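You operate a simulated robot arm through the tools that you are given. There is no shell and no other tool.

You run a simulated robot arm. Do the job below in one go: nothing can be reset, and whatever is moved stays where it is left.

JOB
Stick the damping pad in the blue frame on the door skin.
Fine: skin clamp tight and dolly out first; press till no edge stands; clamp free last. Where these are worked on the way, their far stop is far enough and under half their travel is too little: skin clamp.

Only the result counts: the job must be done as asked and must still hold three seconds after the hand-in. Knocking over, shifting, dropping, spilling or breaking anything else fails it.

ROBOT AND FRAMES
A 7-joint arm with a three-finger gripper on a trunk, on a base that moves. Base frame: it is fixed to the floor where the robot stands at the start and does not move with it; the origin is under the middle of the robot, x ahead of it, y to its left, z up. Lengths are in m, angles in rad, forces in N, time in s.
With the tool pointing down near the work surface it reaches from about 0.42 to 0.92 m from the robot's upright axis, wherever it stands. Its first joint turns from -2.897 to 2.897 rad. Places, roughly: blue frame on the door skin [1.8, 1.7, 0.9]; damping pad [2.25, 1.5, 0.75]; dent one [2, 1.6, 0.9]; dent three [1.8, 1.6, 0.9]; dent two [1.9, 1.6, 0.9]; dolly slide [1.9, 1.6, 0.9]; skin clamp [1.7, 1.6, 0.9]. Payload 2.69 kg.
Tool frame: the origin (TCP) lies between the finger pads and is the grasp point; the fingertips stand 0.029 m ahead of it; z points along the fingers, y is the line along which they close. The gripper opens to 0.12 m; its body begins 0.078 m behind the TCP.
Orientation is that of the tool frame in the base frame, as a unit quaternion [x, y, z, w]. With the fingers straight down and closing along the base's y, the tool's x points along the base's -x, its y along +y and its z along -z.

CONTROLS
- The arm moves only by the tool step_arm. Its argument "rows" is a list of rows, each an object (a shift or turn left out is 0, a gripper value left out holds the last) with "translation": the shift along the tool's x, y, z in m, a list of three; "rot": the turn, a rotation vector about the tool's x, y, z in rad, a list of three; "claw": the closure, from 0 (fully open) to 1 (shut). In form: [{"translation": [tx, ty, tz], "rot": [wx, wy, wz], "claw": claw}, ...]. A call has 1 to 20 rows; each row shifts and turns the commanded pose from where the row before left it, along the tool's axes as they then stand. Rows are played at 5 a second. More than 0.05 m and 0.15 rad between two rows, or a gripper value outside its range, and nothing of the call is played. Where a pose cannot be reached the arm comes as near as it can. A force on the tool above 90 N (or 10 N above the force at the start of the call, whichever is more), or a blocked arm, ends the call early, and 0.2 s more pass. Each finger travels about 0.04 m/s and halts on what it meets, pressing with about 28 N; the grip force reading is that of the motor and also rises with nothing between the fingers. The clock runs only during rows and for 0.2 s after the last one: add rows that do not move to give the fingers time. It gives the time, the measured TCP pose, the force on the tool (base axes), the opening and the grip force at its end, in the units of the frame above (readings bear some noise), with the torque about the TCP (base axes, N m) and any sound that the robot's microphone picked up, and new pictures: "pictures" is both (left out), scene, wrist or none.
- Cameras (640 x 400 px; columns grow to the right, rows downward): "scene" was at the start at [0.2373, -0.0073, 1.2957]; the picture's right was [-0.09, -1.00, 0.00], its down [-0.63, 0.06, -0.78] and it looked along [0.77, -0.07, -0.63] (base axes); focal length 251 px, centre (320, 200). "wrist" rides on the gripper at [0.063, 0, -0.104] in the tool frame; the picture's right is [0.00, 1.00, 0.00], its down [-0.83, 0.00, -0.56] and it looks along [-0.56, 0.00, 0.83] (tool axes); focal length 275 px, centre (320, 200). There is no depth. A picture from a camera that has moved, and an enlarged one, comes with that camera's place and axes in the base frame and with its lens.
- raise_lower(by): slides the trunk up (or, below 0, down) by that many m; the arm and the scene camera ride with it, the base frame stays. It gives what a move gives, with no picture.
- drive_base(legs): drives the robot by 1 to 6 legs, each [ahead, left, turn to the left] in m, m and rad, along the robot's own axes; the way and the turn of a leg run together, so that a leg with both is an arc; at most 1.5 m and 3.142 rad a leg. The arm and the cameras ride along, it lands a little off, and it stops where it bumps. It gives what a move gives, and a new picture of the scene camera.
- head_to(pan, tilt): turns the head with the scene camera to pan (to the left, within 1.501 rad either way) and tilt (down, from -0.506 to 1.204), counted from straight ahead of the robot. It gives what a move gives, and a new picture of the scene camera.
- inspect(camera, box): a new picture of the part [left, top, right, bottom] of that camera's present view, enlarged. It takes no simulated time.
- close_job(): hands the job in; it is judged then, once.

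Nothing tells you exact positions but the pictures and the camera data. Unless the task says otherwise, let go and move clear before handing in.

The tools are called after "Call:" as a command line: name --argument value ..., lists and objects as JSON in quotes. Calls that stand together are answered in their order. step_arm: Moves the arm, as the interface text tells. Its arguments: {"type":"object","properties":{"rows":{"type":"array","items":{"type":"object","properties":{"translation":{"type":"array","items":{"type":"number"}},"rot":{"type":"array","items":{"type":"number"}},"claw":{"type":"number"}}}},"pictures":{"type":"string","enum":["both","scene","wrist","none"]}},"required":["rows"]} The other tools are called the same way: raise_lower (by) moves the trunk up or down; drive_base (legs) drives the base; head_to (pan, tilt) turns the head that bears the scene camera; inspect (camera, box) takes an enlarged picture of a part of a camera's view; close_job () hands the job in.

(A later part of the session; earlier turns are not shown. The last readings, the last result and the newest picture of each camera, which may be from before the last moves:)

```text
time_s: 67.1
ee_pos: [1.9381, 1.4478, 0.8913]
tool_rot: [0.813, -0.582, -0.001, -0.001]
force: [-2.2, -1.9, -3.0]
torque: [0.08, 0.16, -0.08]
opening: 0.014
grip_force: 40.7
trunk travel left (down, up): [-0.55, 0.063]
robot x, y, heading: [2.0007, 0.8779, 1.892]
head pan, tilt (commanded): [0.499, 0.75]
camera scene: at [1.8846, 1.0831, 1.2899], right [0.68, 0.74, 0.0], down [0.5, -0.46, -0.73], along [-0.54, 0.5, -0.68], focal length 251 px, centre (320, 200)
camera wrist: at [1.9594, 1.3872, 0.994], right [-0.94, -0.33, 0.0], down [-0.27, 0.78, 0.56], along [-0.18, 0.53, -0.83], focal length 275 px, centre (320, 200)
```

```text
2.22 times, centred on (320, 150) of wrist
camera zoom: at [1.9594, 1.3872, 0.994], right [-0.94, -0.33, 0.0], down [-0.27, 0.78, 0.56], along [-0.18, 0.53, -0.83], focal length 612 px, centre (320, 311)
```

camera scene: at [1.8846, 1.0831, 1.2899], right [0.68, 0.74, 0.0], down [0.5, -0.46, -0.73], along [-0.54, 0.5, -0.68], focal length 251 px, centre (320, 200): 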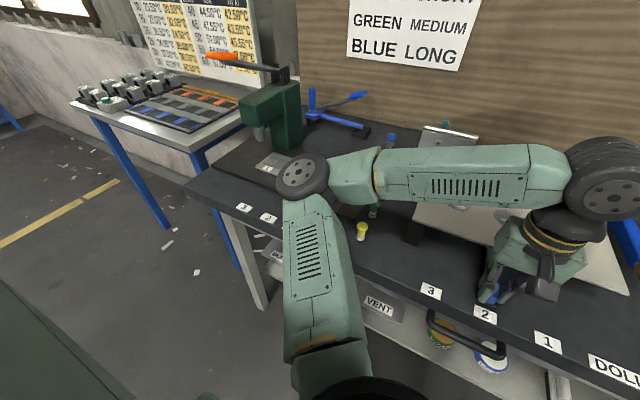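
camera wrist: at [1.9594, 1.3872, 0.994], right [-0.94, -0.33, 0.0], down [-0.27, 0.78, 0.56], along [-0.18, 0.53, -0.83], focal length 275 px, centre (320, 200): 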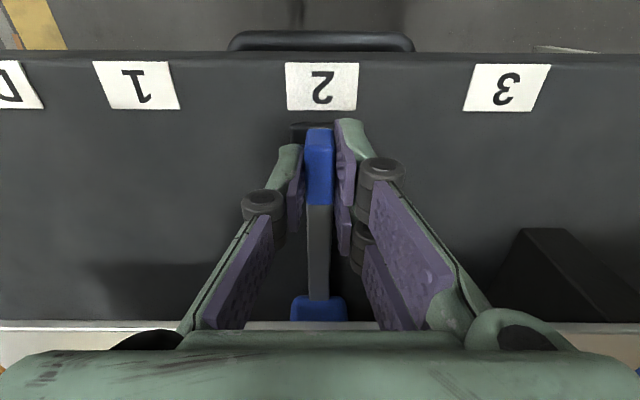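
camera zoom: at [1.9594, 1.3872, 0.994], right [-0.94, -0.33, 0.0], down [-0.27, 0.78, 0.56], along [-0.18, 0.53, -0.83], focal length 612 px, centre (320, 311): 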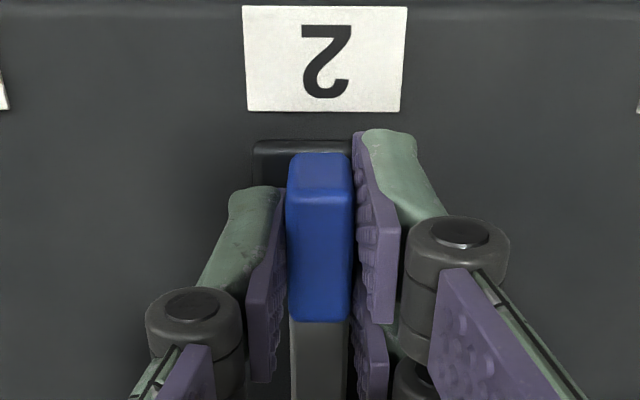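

The knob is gripped. I slide it to the right toward the DOLLY mark, first a short way to feel the force.

Call:
step_arm --rows '[{"translation": [0, -0.012, 0]}, {"translation": [0, -0.015, 0]}, {"translation": [0, -0.015, 0]}, {}]'

```text
time_s: 68.1
ee_pos: [1.9775, 1.4601, 0.8905]
tool_rot: [0.814, -0.581, -0.002, -0.001]
force: [-0.4, 0.7, -5.5]
torque: [-0.54, -0.2, -0.18]
opening: 0.0139
grip_force: 40.5
trunk travel left (down, up): [-0.55, 0.063]
robot x, y, heading: [2.0004, 0.8835, 1.894]
head pan, tilt (commanded): [0.499, 0.75]
camera scene: at [1.8848, 1.0837, 1.2899], right [0.68, 0.74, 0.0], down [0.5, -0.46, -0.73], along [-0.54, 0.5, -0.68], focal length 251 px, centre (320, 200)
camera wrist: at [1.9993, 1.4008, 0.994], right [-0.94, -0.33, 0.0], down [-0.27, 0.78, 0.56], along [-0.18, 0.53, -0.83], focal length 275 px, centre (320, 200)
```

scene: 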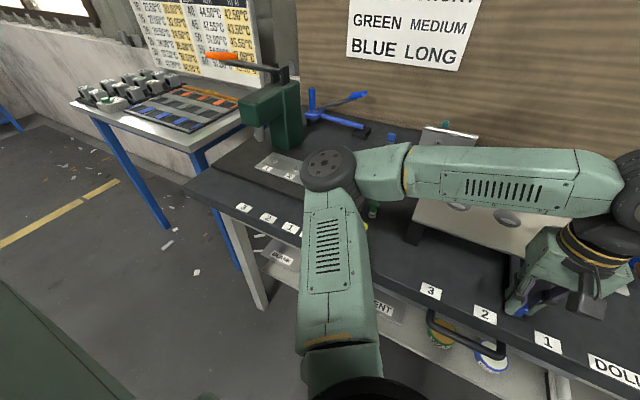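
wrist: 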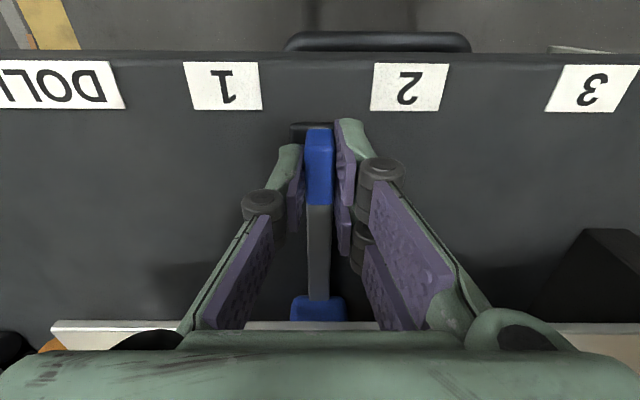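

It slides freely with the whole dolly. I carry on to just short of the DOLLY mark.

Call:
step_arm --rows '[{"translation": [0, -0.015, 0]}, {"translation": [0, -0.015, 0]}, {"translation": [0, -0.015, 0]}, {"translation": [0, -0.015, 0]}, {"translation": [0, -0.015, 0]}, {"translation": [0, -0.015, 0]}, {"translation": [0, -0.015, 0]}, {"translation": [0, -0.015, 0]}, {}]'

Call:
head_to --pan -0.3 --tilt 0.75

```text
time_s: 70.1
ee_pos: [2.0812, 1.4954, 0.8896]
tool_rot: [0.814, -0.581, -0.006, 0.008]
force: [-64.5, -39.9, -12.2]
torque: [-1.18, 1.26, -0.16]
opening: 0.014
grip_force: 40.5
trunk travel left (down, up): [-0.55, 0.063]
robot x, y, heading: [1.9986, 0.8767, 1.901]
head pan, tilt (commanded): [0.499, 0.75]
camera scene: at [1.8795, 1.0807, 1.2897], right [0.68, 0.74, 0.0], down [0.51, -0.46, -0.73], along [-0.54, 0.5, -0.68], focal length 251 px, centre (320, 200)
camera wrist: at [2.1044, 1.4369, 0.9941], right [-0.94, -0.33, 0.02], down [-0.26, 0.79, 0.56], along [-0.2, 0.52, -0.83], focal length 275 px, centre (320, 200)
```

scene: 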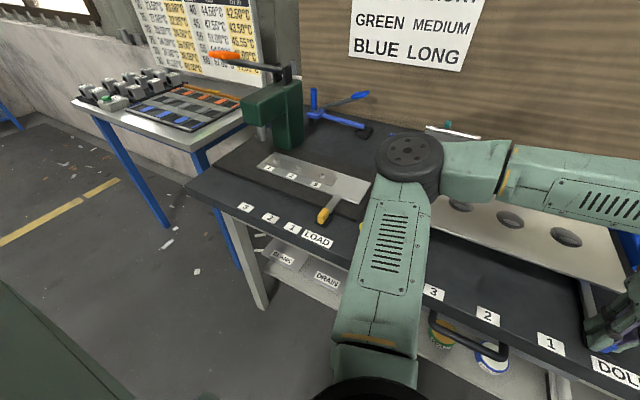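
wrist: 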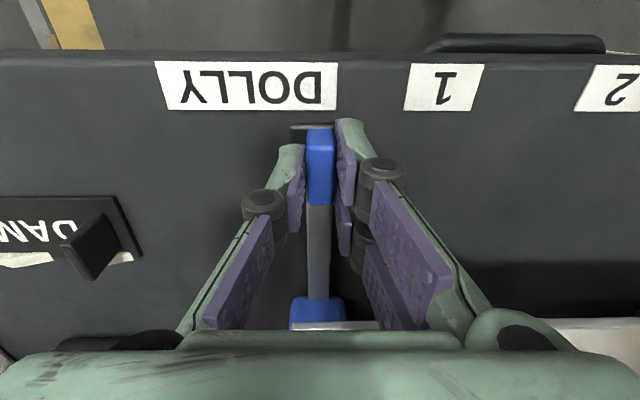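

```text
time_s: 71.2
ee_pos: [2.0808, 1.4958, 0.8903]
tool_rot: [0.814, -0.58, -0.008, 0.01]
force: [-70.6, -42.2, -11.5]
torque: [-1.0, 1.15, -0.29]
opening: 0.0155
grip_force: 40.9
trunk travel left (down, up): [-0.55, 0.063]
robot x, y, heading: [1.9995, 0.8796, 1.9]
head pan, tilt (commanded): [-0.3, 0.75]
camera scene: at [1.9389, 1.1079, 1.2902], right [1.0, 0.03, 0.0], down [0.02, -0.68, -0.73], along [-0.02, 0.73, -0.68], focal length 251 px, centre (320, 200)
```

scene: 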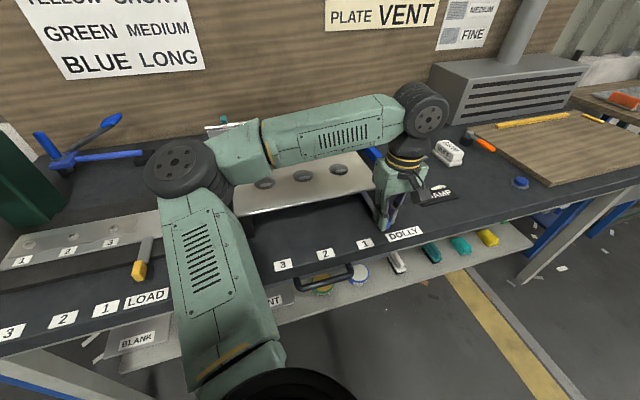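

The slide met firm resistance at about 2.45 along the bench, at the left part of the DOLLY label. I ease off the force and look whether this is the end stop or an obstacle.

Call:
step_arm --rows '[{"translation": [0, 0.009, 0]}, {}]'

Call:
inspect --camera "scene" --box '[300, 120, 480, 260]'

Call:
inspect --camera "wrist" --box '[0, 60, 400, 340]'

```text
time_s: 71.8
ee_pos: [2.0839, 1.4956, 0.8917]
tool_rot: [0.813, -0.582, -0.003, -0.002]
force: [-20.4, -6.6, -3.7]
torque: [0.13, 0.62, -0.04]
opening: 0.0215
grip_force: 10.8
trunk travel left (down, up): [-0.55, 0.063]
robot x, y, heading: [1.9996, 0.8777, 1.895]
head pan, tilt (commanded): [-0.3, 0.75]
camera scene: at [1.9428, 1.1099, 1.2901], right [1.0, 0.03, 0.0], down [0.02, -0.68, -0.73], along [-0.02, 0.73, -0.68], focal length 251 px, centre (320, 200)
camera wrist: at [2.1046, 1.4369, 0.9955], right [-0.94, -0.33, 0.0], down [-0.27, 0.78, 0.56], along [-0.18, 0.53, -0.83], focal length 275 px, centre (320, 200)
```

scene: 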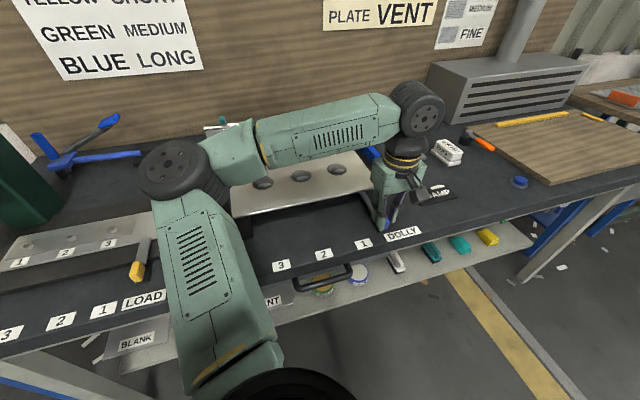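
wrist: 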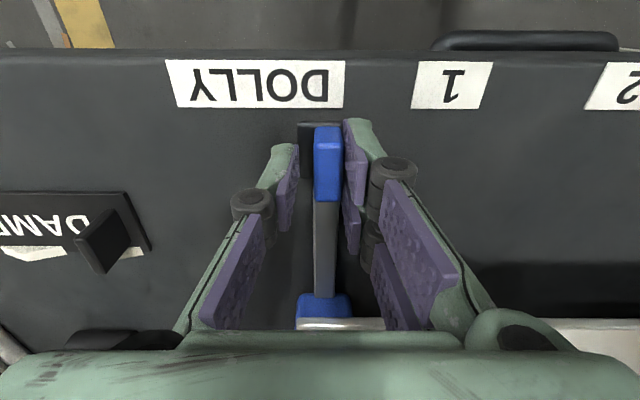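

```text
2.86 times, centred on (390, 190) of scene
camera zoom: at [1.9428, 1.1099, 1.2901], right [1.0, 0.03, 0.0], down [0.02, -0.68, -0.73], along [-0.02, 0.73, -0.68], focal length 717 px, centre (120, 229)
```

zoom: 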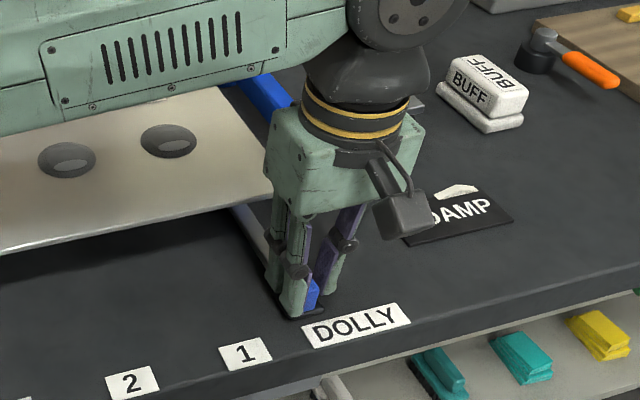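

```text
1.43 times, centred on (200, 200) of wrist
camera zoom: at [2.1046, 1.4369, 0.9955], right [-0.94, -0.33, 0.0], down [-0.27, 0.78, 0.56], along [-0.18, 0.53, -0.83], focal length 393 px, centre (491, 200)
```

zoom: 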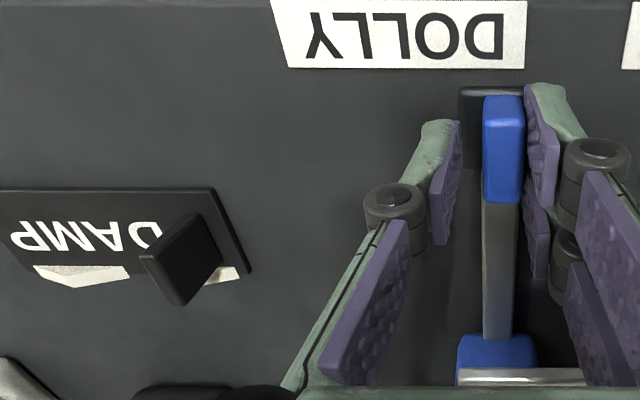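

The dolly block still looks to be under the skin's right end, short of the label's middle. I let go, lift off and look at what holds it.

Call:
step_arm --rows '[{"translation": [0, -0.003, 0], "claw": 0.72}, {}, {}, {"translation": [0, 0, -0.03]}, {"translation": [0, 0, -0.04]}, {"translation": [0, 0, -0.04]}, {"translation": [0.01, 0.04, -0.02]}, {"translation": [0.01, 0.04, 0]}, {"translation": [0.01, 0.04, 0]}, {}]'

Call:
inspect --camera "scene" --box '[300, 120, 480, 260]'

Call:
inspect --camera "wrist" --box '[0, 20, 320, 260]'

```text
time_s: 74.0
ee_pos: [1.9817, 1.4285, 1.0199]
tool_rot: [0.813, -0.582, -0.001, -0.002]
force: [-0.9, 0.5, 0.3]
torque: [0.0, -0.01, 0.01]
opening: 0.0332
grip_force: 0.1
trunk travel left (down, up): [-0.55, 0.063]
robot x, y, heading: [2.0003, 0.8819, 1.899]
head pan, tilt (commanded): [-0.3, 0.75]
camera scene: at [1.9436, 1.1098, 1.29], right [1.0, 0.03, 0.0], down [0.02, -0.68, -0.73], along [-0.02, 0.73, -0.68], focal length 251 px, centre (320, 200)
camera wrist: at [2.0029, 1.3684, 1.1235], right [-0.94, -0.33, 0.0], down [-0.27, 0.78, 0.56], along [-0.18, 0.53, -0.83], focal length 275 px, centre (320, 200)
```

scene: 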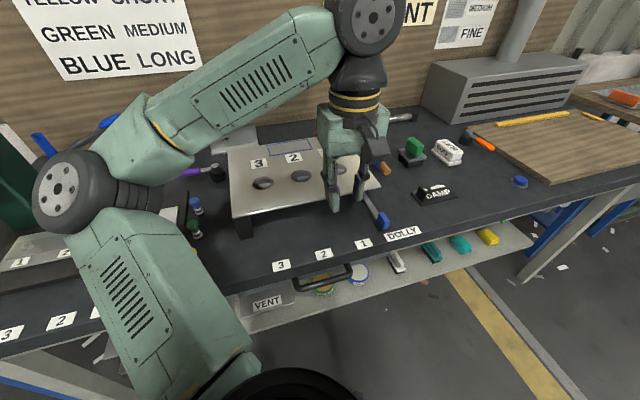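
wrist: 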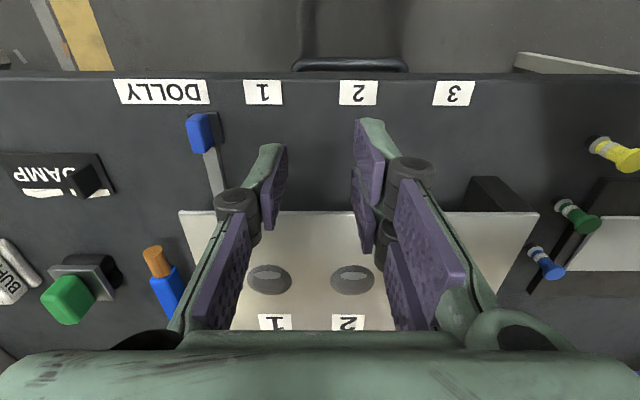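

```text
2.86 times, centred on (390, 190) of scene
camera zoom: at [1.9436, 1.1098, 1.29], right [1.0, 0.03, 0.0], down [0.02, -0.68, -0.73], along [-0.02, 0.73, -0.68], focal length 717 px, centre (120, 229)
```

zoom: 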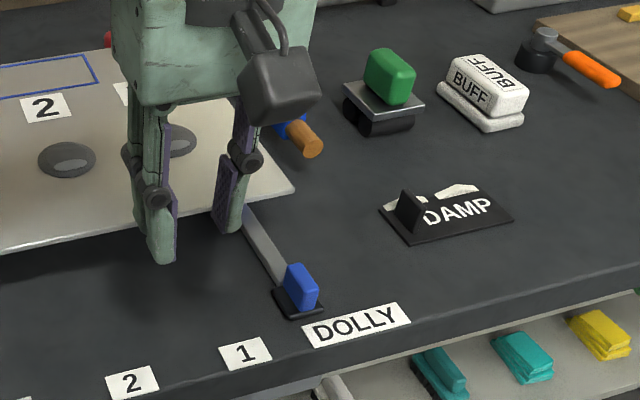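

```text
1.67 times, centred on (160, 140) of wrist
camera zoom: at [2.0029, 1.3684, 1.1235], right [-0.94, -0.33, 0.0], down [-0.27, 0.78, 0.56], along [-0.18, 0.53, -0.83], focal length 459 px, centre (587, 300)
```

zoom: 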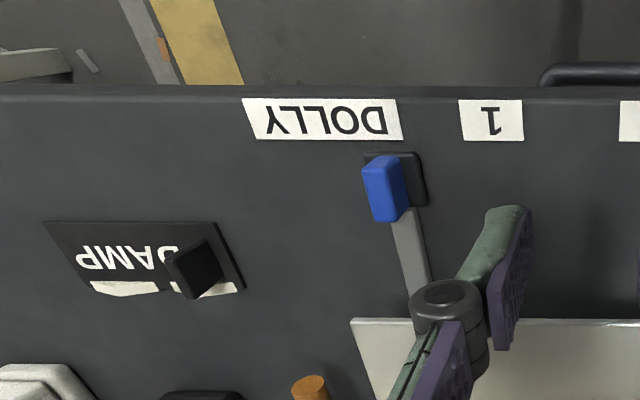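

Call:
step_arm --rows '[{"translation": [0, 0.045, -0.01]}, {"translation": [0, 0.045, -0.01]}, {"translation": [0, 0.045, -0.01]}, {"translation": [0, 0.045, -0.01]}, {}]' --pictures "none"

Call:
inspect --camera "scene" --box '[310, 120, 450, 250]'

```text
time_s: 75.2
ee_pos: [1.8128, 1.3703, 1.0597]
tool_rot: [0.813, -0.582, -0.001, -0.002]
force: [-0.2, 0.4, -0.2]
torque: [0.0, 0.0, 0.0]
opening: 0.0335
grip_force: 0.0
trunk travel left (down, up): [-0.55, 0.063]
robot x, y, heading: [1.9982, 0.8773, 1.897]
head pan, tilt (commanded): [-0.3, 0.75]
```

```text
3.08 times, centred on (380, 185) of scene
camera zoom: at [1.9436, 1.1098, 1.29], right [1.0, 0.03, 0.0], down [0.02, -0.68, -0.73], along [-0.02, 0.73, -0.68], focal length 772 px, centre (135, 246)
```

zoom: 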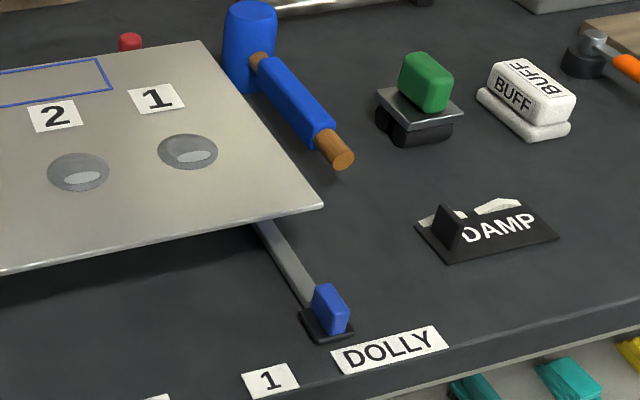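

The slide seems to be at a hard end. To be sure nothing blocks it, I'll look at the dolly block from the right side with the wrist camera.

Call:
step_arm --rows '[{"translation": [0, -0.046, 0]}, {"translation": [0, -0.046, 0]}, {"translation": [0, -0.046, 0]}, {"translation": [0, -0.046, 0]}, {"translation": [0, -0.046, 0]}, {"translation": [0, -0.046, 0]}, {"translation": [0, -0.046, 0]}, {"translation": [0, -0.046, 0]}, {"translation": [0, -0.046, 0]}, {"translation": [0, -0.046, 0]}, {}]' --pictures "wrist"

Call:
step_arm --rows '[{"rot": [0, 0, -0.14]}, {"rot": [0, 0, -0.14]}, {"rot": [0, 0, -0.14]}, {"rot": [0, 0, -0.14]}, {"rot": [0, 0, -0.14]}, {"rot": [0, 0, -0.14]}, {"rot": [0, 0, -0.14]}, {"rot": [0, 0, -0.14]}, {}]'

```text
time_s: 77.7
ee_pos: [2.2482, 1.5192, 1.0605]
tool_rot: [0.814, -0.581, -0.002, -0.003]
force: [-0.5, 0.3, 0.4]
torque: [0.0, 0.02, 0.0]
opening: 0.0335
grip_force: 0.1
trunk travel left (down, up): [-0.55, 0.063]
robot x, y, heading: [2.0008, 0.8791, 1.897]
head pan, tilt (commanded): [-0.3, 0.75]
camera wrist: at [2.2689, 1.4591, 1.164], right [-0.94, -0.33, 0.0], down [-0.27, 0.78, 0.56], along [-0.18, 0.53, -0.83], focal length 275 px, centre (320, 200)
```

wrist: 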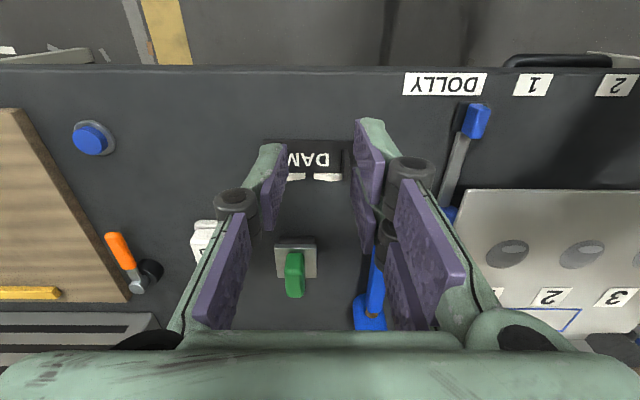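

```text
time_s: 79.7
ee_pos: [2.247, 1.5188, 1.0605]
tool_rot: [0.998, -0.06, 0.0, -0.002]
force: [1.2, -0.6, -0.2]
torque: [0.01, 0.01, 0.02]
opening: 0.0336
grip_force: 0.0
trunk travel left (down, up): [-0.55, 0.063]
robot x, y, heading: [2.0017, 0.8809, 1.898]
head pan, tilt (commanded): [-0.3, 0.75]
camera scene: at [1.9436, 1.1098, 1.29], right [1.0, 0.03, 0.0], down [0.02, -0.68, -0.73], along [-0.02, 0.73, -0.68], focal length 251 px, centre (320, 200)
camera wrist: at [2.3101, 1.5117, 1.165], right [-0.12, -0.99, 0.0], down [-0.83, 0.09, 0.56], along [-0.55, 0.07, -0.83], focal length 275 px, centre (320, 200)
```

scene: 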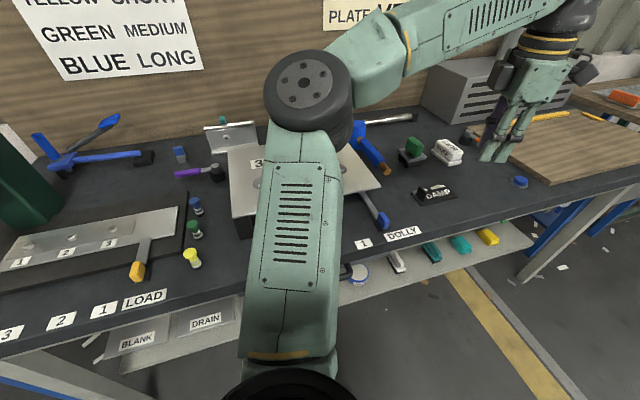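
wrist: 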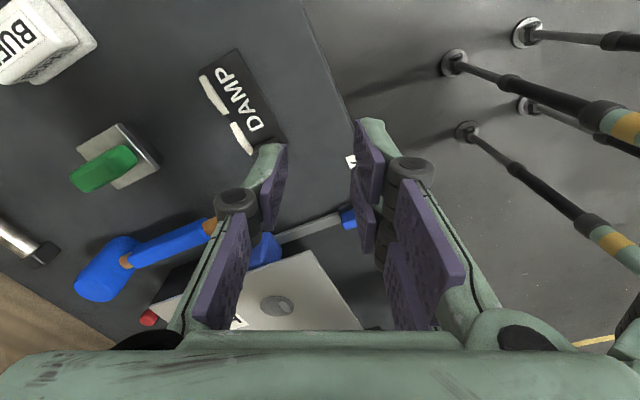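

Call:
step_arm --rows '[{"claw": 0.0}, {}, {}, {}, {}, {}]' --pictures "none"

Call:
inspect --camera "wrist" --box '[100, 160, 420, 340]'

Call:
inspect --camera "wrist" --box '[180, 190, 340, 290]'

```text
time_s: 81.0
ee_pos: [2.2467, 1.5197, 1.0617]
tool_rot: [0.998, -0.061, 0.001, -0.003]
force: [0.9, 0.9, -0.1]
torque: [0.0, 0.0, 0.0]
opening: 0.1201
grip_force: 0.1
trunk travel left (down, up): [-0.55, 0.063]
robot x, y, heading: [2.0007, 0.8786, 1.898]
head pan, tilt (commanded): [-0.3, 0.75]
```

```text
2.00 times, centred on (260, 250) of wrist
camera zoom: at [2.3101, 1.5116, 1.1651], right [-0.12, -0.99, 0.0], down [-0.83, 0.09, 0.56], along [-0.55, 0.07, -0.83], focal length 551 px, centre (440, 100)
```

zoom: 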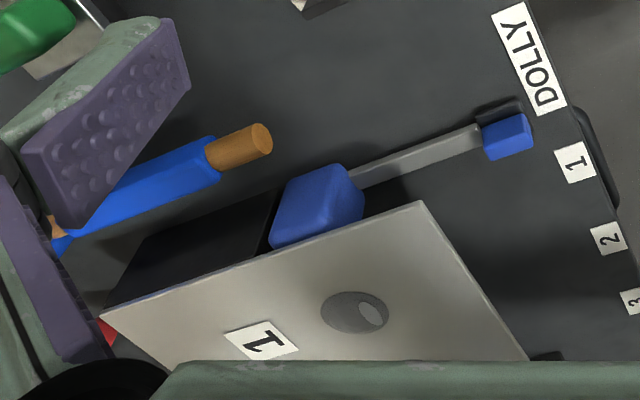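

```text
4.00 times, centred on (260, 240) of wrist
camera zoom: at [2.3101, 1.5116, 1.1651], right [-0.12, -0.99, 0.0], down [-0.83, 0.09, 0.56], along [-0.55, 0.07, -0.83], focal length 1101 px, centre (560, 40)
```

zoom: 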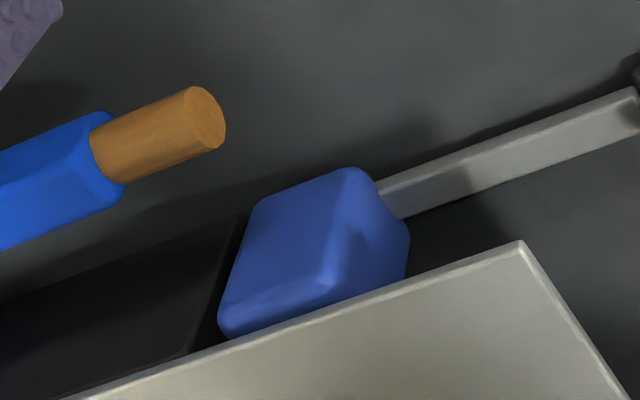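

The dolly block sits at the slide's end, pushed out past the skin's right edge, with nothing jammed against it; I take that as its out stop. Now I turn the tool back and look at the pad.

Call:
step_arm --rows '[{"rot": [0, 0, 0.14]}, {"rot": [0, 0, 0.14]}, {"rot": [0, 0, 0.14]}, {"rot": [0, 0, 0.14]}, {"rot": [0, 0, 0.14]}, {"rot": [0, 0, 0.14]}, {"rot": [0, 0, 0.14]}, {"rot": [0, 0, 0.14]}, {}, {}]' --pictures "wrist"

Call:
inspect --camera "wrist" --box '[230, 80, 430, 230]'

Call:
inspect --camera "scene" --box '[390, 160, 490, 230]'

```text
time_s: 83.2
ee_pos: [2.2475, 1.5191, 1.0598]
tool_rot: [0.813, -0.582, -0.001, -0.002]
force: [-0.8, -0.6, 0.7]
torque: [0.02, 0.03, 0.02]
opening: 0.12
grip_force: 0.1
trunk travel left (down, up): [-0.55, 0.063]
robot x, y, heading: [1.9976, 0.882, 1.9]
head pan, tilt (commanded): [-0.3, 0.75]
camera wrist: at [2.2684, 1.4596, 1.1647], right [-0.95, -0.33, 0.0], down [-0.27, 0.78, 0.56], along [-0.18, 0.53, -0.83], focal length 275 px, centre (320, 200)
```

wrist: 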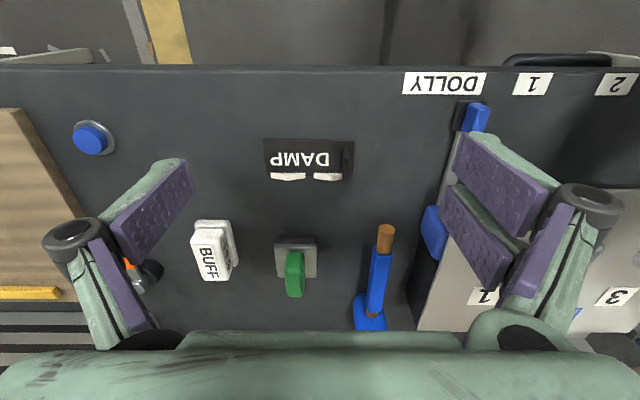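

```text
2.67 times, centred on (330, 155) of wrist
camera zoom: at [2.2684, 1.4596, 1.1647], right [-0.95, -0.33, 0.0], down [-0.27, 0.78, 0.56], along [-0.18, 0.53, -0.83], focal length 734 px, centre (293, 320)
```

zoom: 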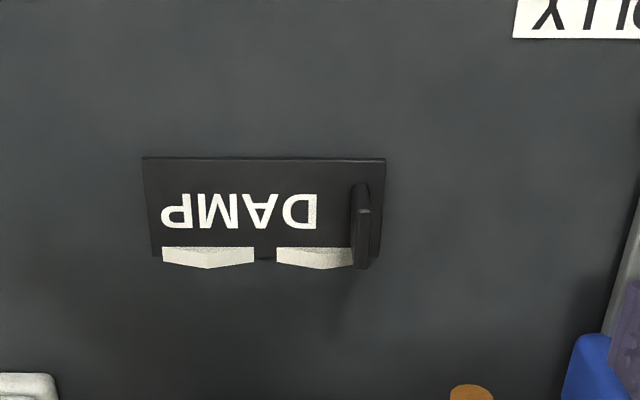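

```text
5.71 times, centred on (440, 195) of scene
camera zoom: at [1.9436, 1.1098, 1.29], right [1.0, 0.03, 0.0], down [0.02, -0.68, -0.73], along [-0.02, 0.73, -0.68], focal length 1434 px, centre (-366, 229)
```

zoom: 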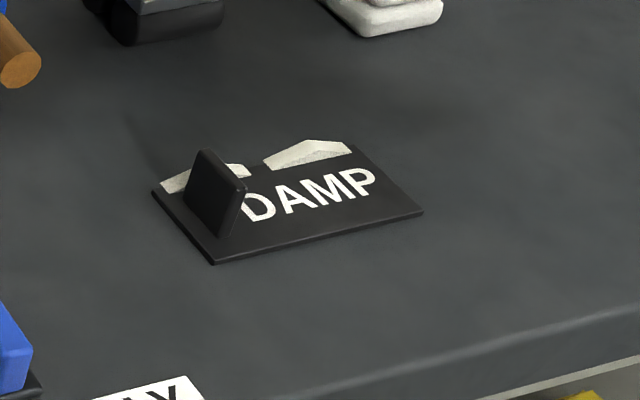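

The pad is about 0.11 x 0.05 m, lying square to the bench, with an upright grip fin near its left end (about [2.5865, 0.801] in bench axes) and two standing white-lined flaps along its back edge that must be pressed flat later. I move above the fin.

Call:
step_arm --rows '[{"translation": [-0.03, 0.0106, 0.02], "claw": 0.6}, {"translation": [-0.03, 0.01, 0.03]}, {"translation": [-0.0274, 0.01, 0.03]}, {"translation": [0, 0, 0.03]}, {}, {}]' --pictures "wrist"

Call:
inspect --camera "wrist" --box '[220, 60, 420, 210]'

Call:
inspect --camera "scene" --box '[370, 120, 490, 230]'

```text
time_s: 84.7
ee_pos: [2.1891, 1.5931, 0.9499]
tool_rot: [0.814, -0.581, -0.001, -0.002]
force: [0.8, 1.0, 0.3]
torque: [-0.01, 0.02, 0.0]
opening: 0.0482
grip_force: 0.1
trunk travel left (down, up): [-0.55, 0.063]
robot x, y, heading: [1.9992, 0.8747, 1.896]
head pan, tilt (commanded): [-0.3, 0.75]
camera wrist: at [2.2104, 1.5336, 1.0542], right [-0.94, -0.33, 0.0], down [-0.27, 0.78, 0.56], along [-0.18, 0.53, -0.83], focal length 275 px, centre (320, 200)
```

wrist: 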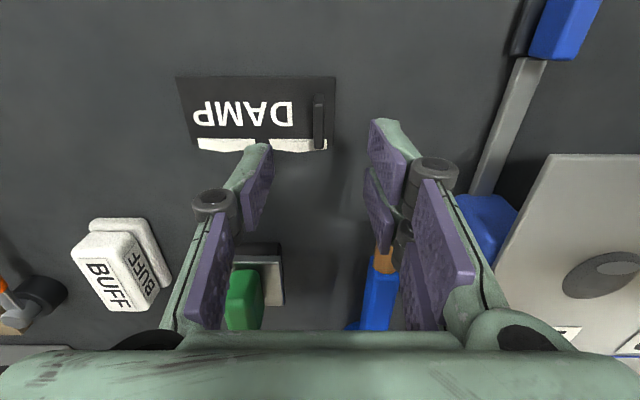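

```text
2.67 times, centred on (320, 135) of wrist
camera zoom: at [2.2104, 1.5336, 1.0542], right [-0.94, -0.33, 0.0], down [-0.27, 0.78, 0.56], along [-0.18, 0.53, -0.83], focal length 734 px, centre (320, 373)
```

zoom: 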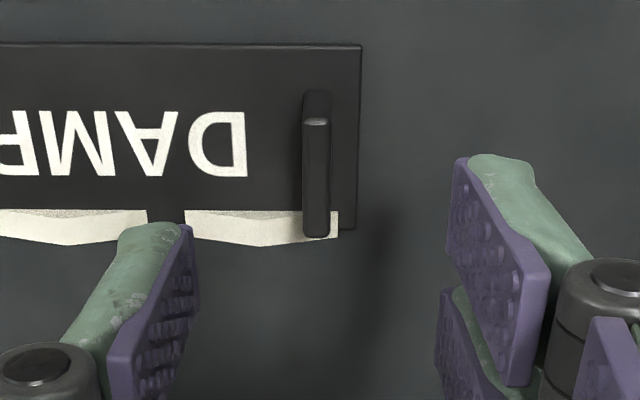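

```text
3.64 times, centred on (430, 175) of scene
camera zoom: at [1.9436, 1.1098, 1.29], right [1.0, 0.03, 0.0], down [0.02, -0.68, -0.73], along [-0.02, 0.73, -0.68], focal length 913 px, centre (-80, 291)
```

zoom: 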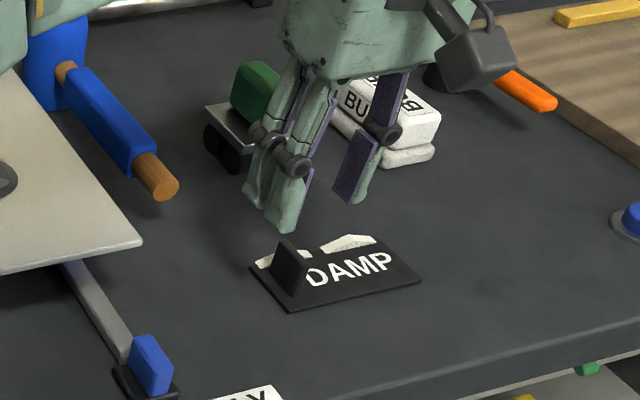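

The fin is right under the gripper's middle. I descend so the tips end a few millimetres above the pad.

Call:
step_arm --rows '[{"translation": [0.001, -0.001, 0.022]}, {"translation": [0, 0, 0.022]}, {"translation": [0, 0, 0.02]}, {}]'

Call:
inspect --camera "wrist" --box '[220, 60, 420, 210]'

Call:
inspect --camera "scene" --box '[390, 140, 490, 230]'

```text
time_s: 85.7
ee_pos: [2.1913, 1.5937, 0.8869]
tool_rot: [0.813, -0.582, -0.002, -0.002]
force: [0.0, 0.2, 0.6]
torque: [0.06, -0.01, 0.0]
opening: 0.048
grip_force: 0.0
trunk travel left (down, up): [-0.55, 0.063]
robot x, y, heading: [1.9966, 0.8804, 1.895]
head pan, tilt (commanded): [-0.3, 0.75]
camera scene: at [1.9436, 1.1098, 1.29], right [1.0, 0.03, 0.0], down [0.02, -0.68, -0.73], along [-0.02, 0.73, -0.68], focal length 251 px, centre (320, 200)
camera wrist: at [2.2129, 1.533, 0.9906], right [-0.94, -0.33, 0.0], down [-0.27, 0.78, 0.56], along [-0.18, 0.53, -0.83], focal length 275 px, centre (320, 200)
```

scene: 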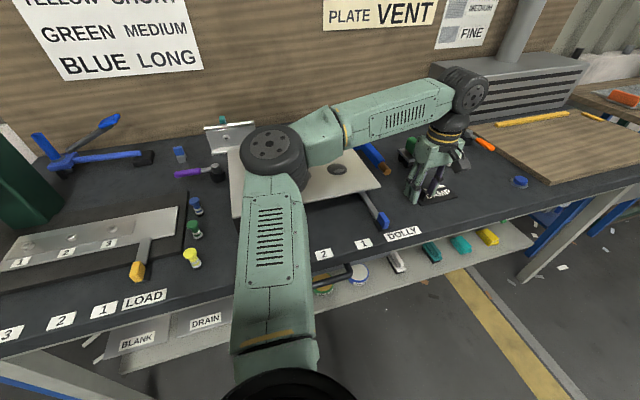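
wrist: 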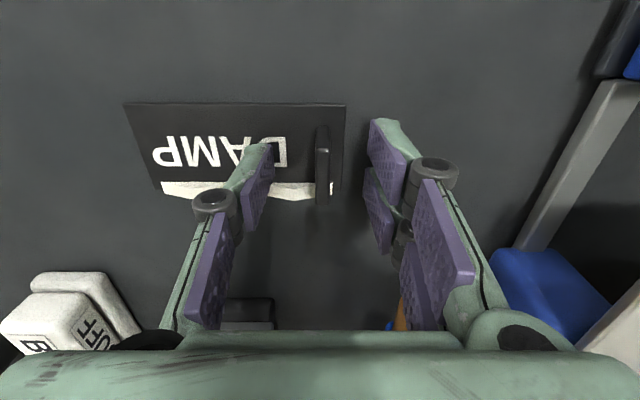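

```text
2.67 times, centred on (320, 135) of wrist
camera zoom: at [2.2129, 1.533, 0.9906], right [-0.94, -0.33, 0.0], down [-0.27, 0.78, 0.56], along [-0.18, 0.53, -0.83], focal length 734 px, centre (320, 373)
```

zoom: 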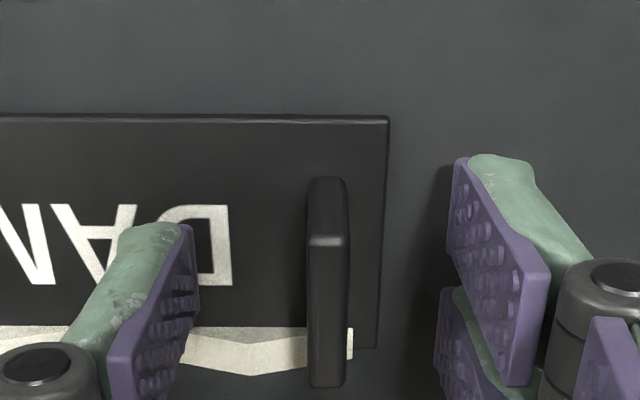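

```text
4.44 times, centred on (440, 185) of scene
camera zoom: at [1.9436, 1.1098, 1.29], right [1.0, 0.03, 0.0], down [0.02, -0.68, -0.73], along [-0.02, 0.73, -0.68], focal length 1116 px, centre (-213, 267)
```

zoom: 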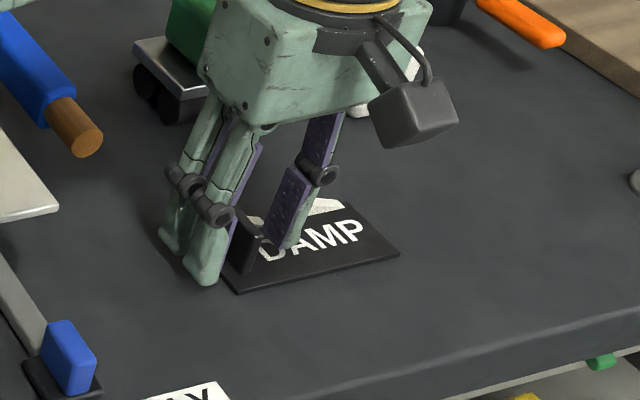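

Everything lines up; I close on the fin.

Call:
step_arm --rows '[{"claw": 1.0}, {}, {}, {}, {}, {}]'

Call:
inspect --camera "wrist" --box '[220, 60, 420, 210]'

```text
time_s: 87.0
ee_pos: [2.191, 1.5937, 0.8873]
tool_rot: [0.814, -0.581, 0.0, -0.001]
force: [-0.2, -0.6, -0.2]
torque: [0.01, 0.0, -0.02]
opening: 0.0058
grip_force: 27.6
trunk travel left (down, up): [-0.55, 0.063]
robot x, y, heading: [1.9973, 0.876, 1.896]
head pan, tilt (commanded): [-0.3, 0.75]
camera scene: at [1.9436, 1.1098, 1.29], right [1.0, 0.03, 0.0], down [0.02, -0.68, -0.73], along [-0.02, 0.73, -0.68], focal length 251 px, centre (320, 200)
camera wrist: at [2.2129, 1.533, 0.9908], right [-0.94, -0.33, 0.0], down [-0.27, 0.78, 0.56], along [-0.18, 0.53, -0.83], focal length 275 px, centre (320, 200)
```

scene: 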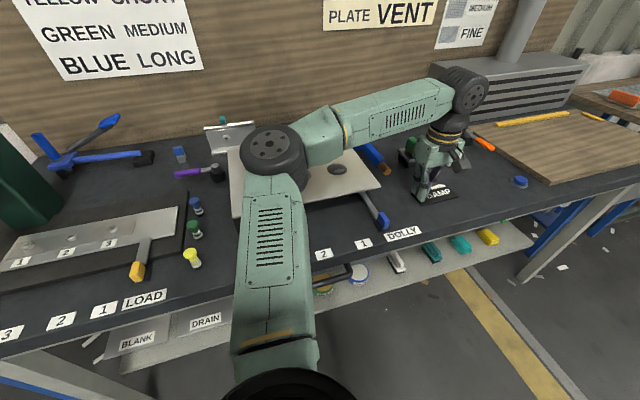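
wrist: 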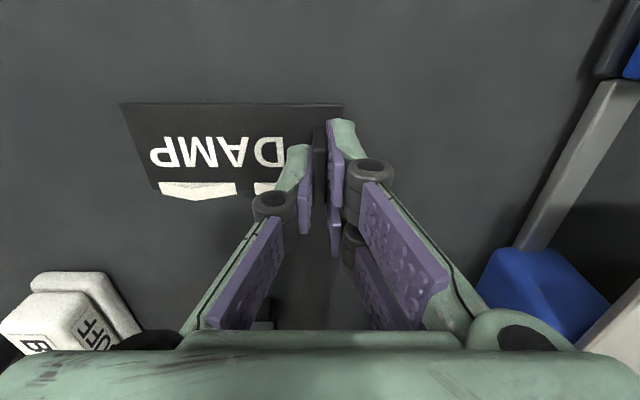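

```text
2.67 times, centred on (320, 135) of wrist
camera zoom: at [2.2129, 1.533, 0.9908], right [-0.94, -0.33, 0.0], down [-0.27, 0.78, 0.56], along [-0.18, 0.53, -0.83], focal length 734 px, centre (320, 373)
```

zoom: 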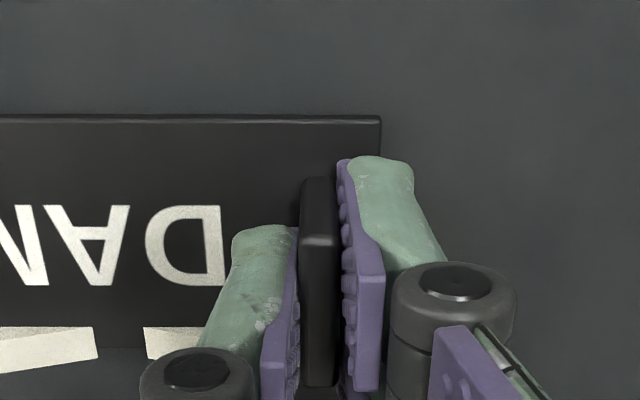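

The fin is held firmly (opening 5.8 mm). I lift a little to check the hold.

Call:
step_arm --rows '[{"translation": [0, 0, -0.01]}, {"translation": [0, 0, -0.02]}, {"translation": [0, 0, -0.02]}, {}, {}]'

Call:
inspect --camera "wrist" --box '[100, 60, 420, 240]'

Call:
inspect --camera "scene" --box '[390, 120, 490, 220]'

```text
time_s: 88.2
ee_pos: [2.1916, 1.5921, 0.9368]
tool_rot: [0.814, -0.582, -0.001, -0.001]
force: [-0.4, -0.5, 0.4]
torque: [-0.01, -0.03, 0.0]
opening: 0.0061
grip_force: 28.9
trunk travel left (down, up): [-0.55, 0.063]
robot x, y, heading: [1.9985, 0.8756, 1.897]
head pan, tilt (commanded): [-0.3, 0.75]
camera scene: at [1.9436, 1.1098, 1.29], right [1.0, 0.03, 0.0], down [0.02, -0.68, -0.73], along [-0.02, 0.73, -0.68], focal length 251 px, centre (320, 200)
camera wrist: at [2.213, 1.5321, 1.0413], right [-0.94, -0.33, 0.0], down [-0.27, 0.78, 0.56], along [-0.18, 0.53, -0.83], focal length 275 px, centre (320, 200)
```

scene: 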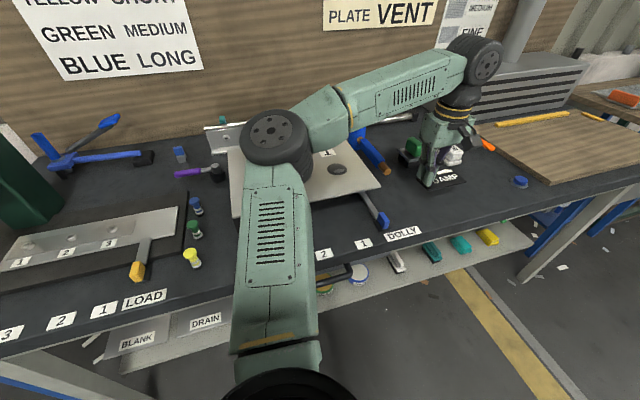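
wrist: 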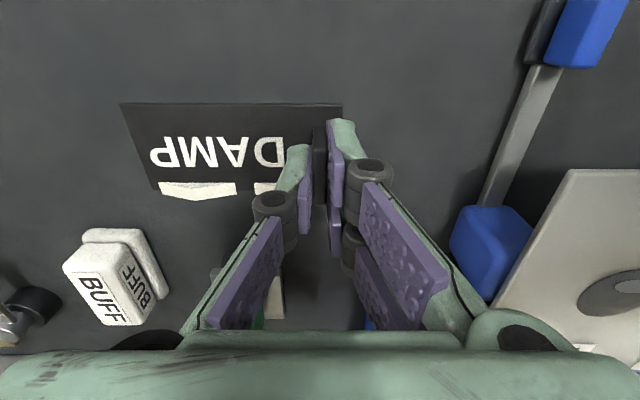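

```text
2.00 times, centred on (260, 150) of wrist
camera zoom: at [2.213, 1.5321, 1.0413], right [-0.94, -0.33, 0.0], down [-0.27, 0.78, 0.56], along [-0.18, 0.53, -0.83], focal length 551 px, centre (440, 300)
```

zoom: 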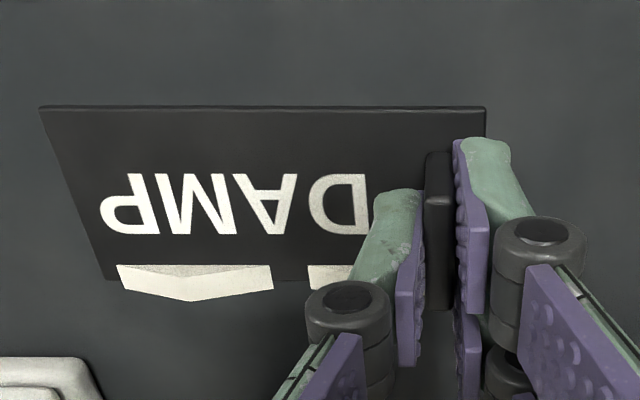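

```text
4.00 times, centred on (440, 170) of scene
camera zoom: at [1.9436, 1.1098, 1.29], right [1.0, 0.03, 0.0], down [0.02, -0.68, -0.73], along [-0.02, 0.73, -0.68], focal length 1004 px, centre (-160, 320)
```

zoom: 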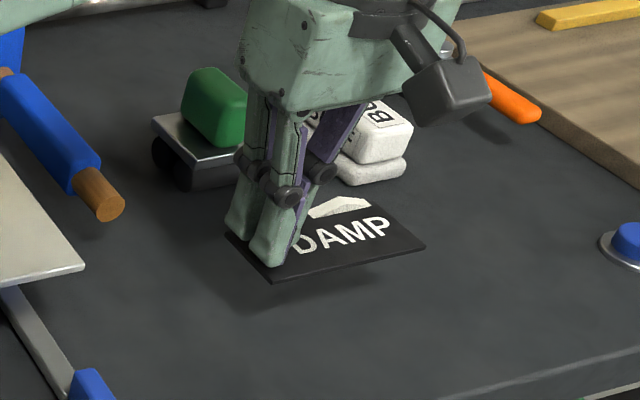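

The pad hangs level and firmly. I raise it and carry it over toward the frame, stopping short so the wrist camera can measure the frame.

Call:
step_arm --rows '[{"translation": [0, 0, -0.04]}, {"translation": [0, 0, -0.04]}, {"translation": [0, 0, -0.04]}, {"translation": [-0.01, 0.0414, 0]}, {"translation": [-0.014, 0.0414, 0]}, {"translation": [-0.014, 0.0414, 0]}, {"translation": [-0.014, 0.0414, 0]}, {"translation": [-0.014, 0.0414, 0]}, {"translation": [-0.014, 0.0414, 0]}, {"translation": [-0.014, 0.0414, 0]}, {"translation": [-0.014, 0.0414, 0]}, {}, {}]'

Call:
inspect --camera "wrist" --box '[80, 60, 400, 300]'

```text
time_s: 91.0
ee_pos: [1.8409, 1.587, 1.0571]
tool_rot: [0.814, -0.581, -0.001, -0.001]
force: [0.5, -0.7, -1.3]
torque: [-0.01, 0.02, 0.0]
opening: 0.006
grip_force: 28.4
trunk travel left (down, up): [-0.55, 0.063]
robot x, y, heading: [2.003, 0.8809, 1.901]
head pan, tilt (commanded): [-0.3, 0.75]
camera scene: at [1.9436, 1.1098, 1.29], right [1.0, 0.03, 0.0], down [0.02, -0.68, -0.73], along [-0.02, 0.73, -0.68], focal length 251 px, centre (320, 200)
camera wrist: at [1.8631, 1.5274, 1.161], right [-0.94, -0.33, 0.0], down [-0.27, 0.78, 0.56], along [-0.18, 0.53, -0.83], focal length 275 px, centre (320, 200)
```

scene: 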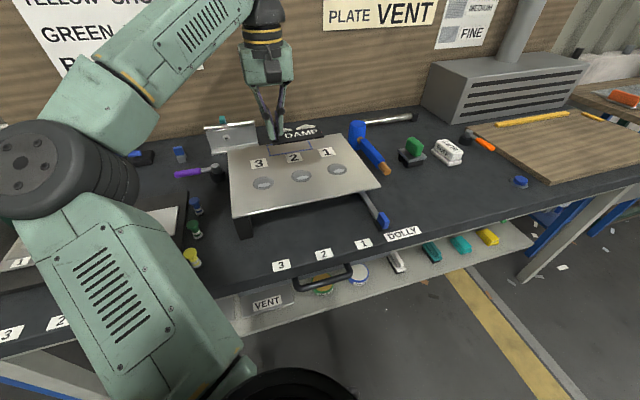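
wrist: 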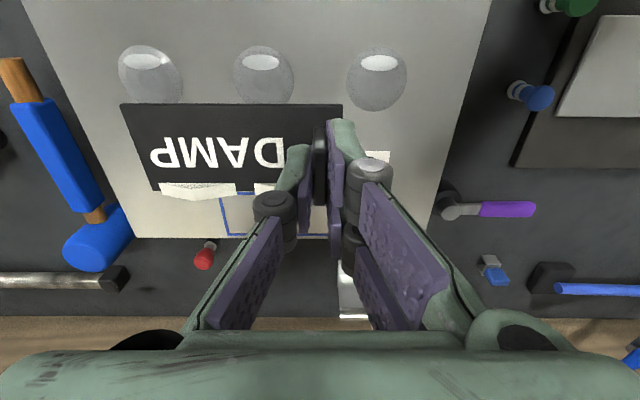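

```text
1.67 times, centred on (240, 180) of wrist
camera zoom: at [1.8631, 1.5274, 1.161], right [-0.94, -0.33, 0.0], down [-0.27, 0.78, 0.56], along [-0.18, 0.53, -0.83], focal length 459 px, centre (453, 233)
```

zoom: 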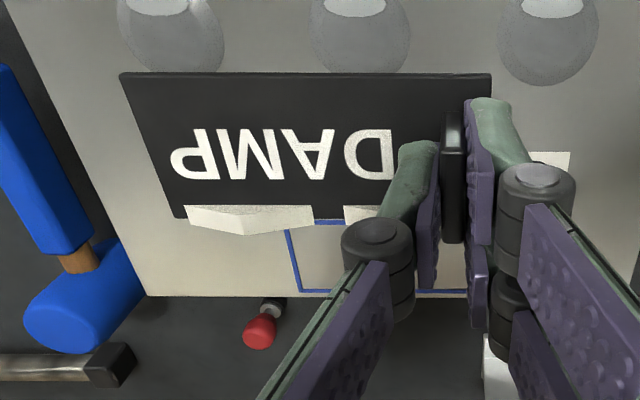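

The frame measures R 2.2425–2.3588, F 0.995–1.051 at z 0.927. I move the pad over it and lower to about 2 cm above the skin for a visual check.

Call:
step_arm --rows '[{"translation": [-0.023, -0.0006, 0.008]}, {"translation": [-0.023, -0.0006, 0.008]}, {"translation": [-0.023, -0.0006, 0.01]}, {"translation": [-0.023, -0.0006, 0.01]}, {"translation": [-0.0233, 0, 0.01]}, {}, {"translation": [0, 0, 0.013]}, {"translation": [0, 0, 0.013]}, {}, {}]'

Call:
inspect --camera "wrist" --box '[80, 60, 400, 300]'

Call:
inspect --camera "scene" --box '[220, 100, 360, 200]'

```text
time_s: 93.2
ee_pos: [1.8087, 1.6966, 0.985]
tool_rot: [0.814, -0.581, -0.001, -0.002]
force: [0.5, -0.9, -0.4]
torque: [-0.01, 0.0, 0.01]
opening: 0.0059
grip_force: 28.5
trunk travel left (down, up): [-0.55, 0.063]
robot x, y, heading: [1.9993, 0.8797, 1.898]
head pan, tilt (commanded): [-0.3, 0.75]
camera scene: at [1.9436, 1.1098, 1.29], right [1.0, 0.03, 0.0], down [0.02, -0.68, -0.73], along [-0.02, 0.73, -0.68], focal length 251 px, centre (320, 200)
camera wrist: at [1.8291, 1.6366, 1.0892], right [-0.94, -0.33, 0.0], down [-0.27, 0.78, 0.56], along [-0.18, 0.53, -0.83], focal length 275 px, centre (320, 200)
```

scene: 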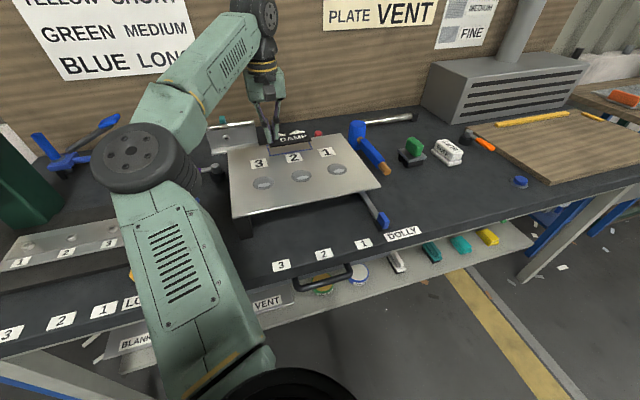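
wrist: 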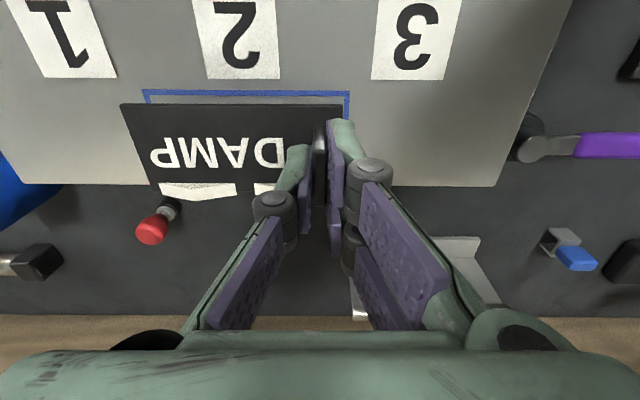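

```text
1.67 times, centred on (240, 180) of wrist
camera zoom: at [1.8291, 1.6366, 1.0892], right [-0.94, -0.33, 0.0], down [-0.27, 0.78, 0.56], along [-0.18, 0.53, -0.83], focal length 459 px, centre (453, 233)
```

zoom: 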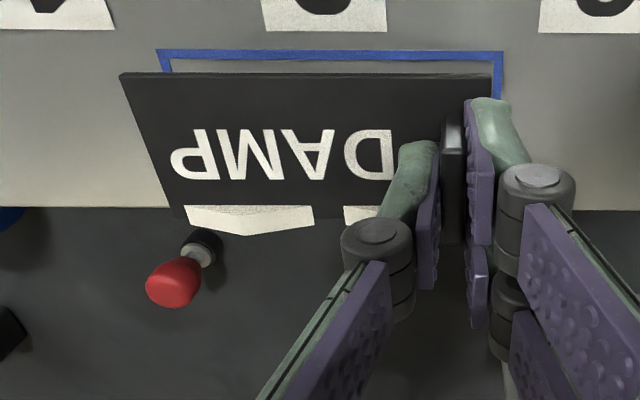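

```text
4.00 times, centred on (290, 150) of scene
camera zoom: at [1.9436, 1.1098, 1.29], right [1.0, 0.03, 0.0], down [0.02, -0.68, -0.73], along [-0.02, 0.73, -0.68], focal length 1004 px, centre (440, 400)
```

zoom: 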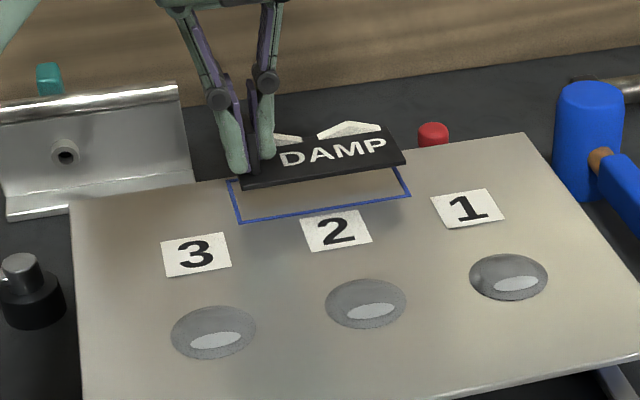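

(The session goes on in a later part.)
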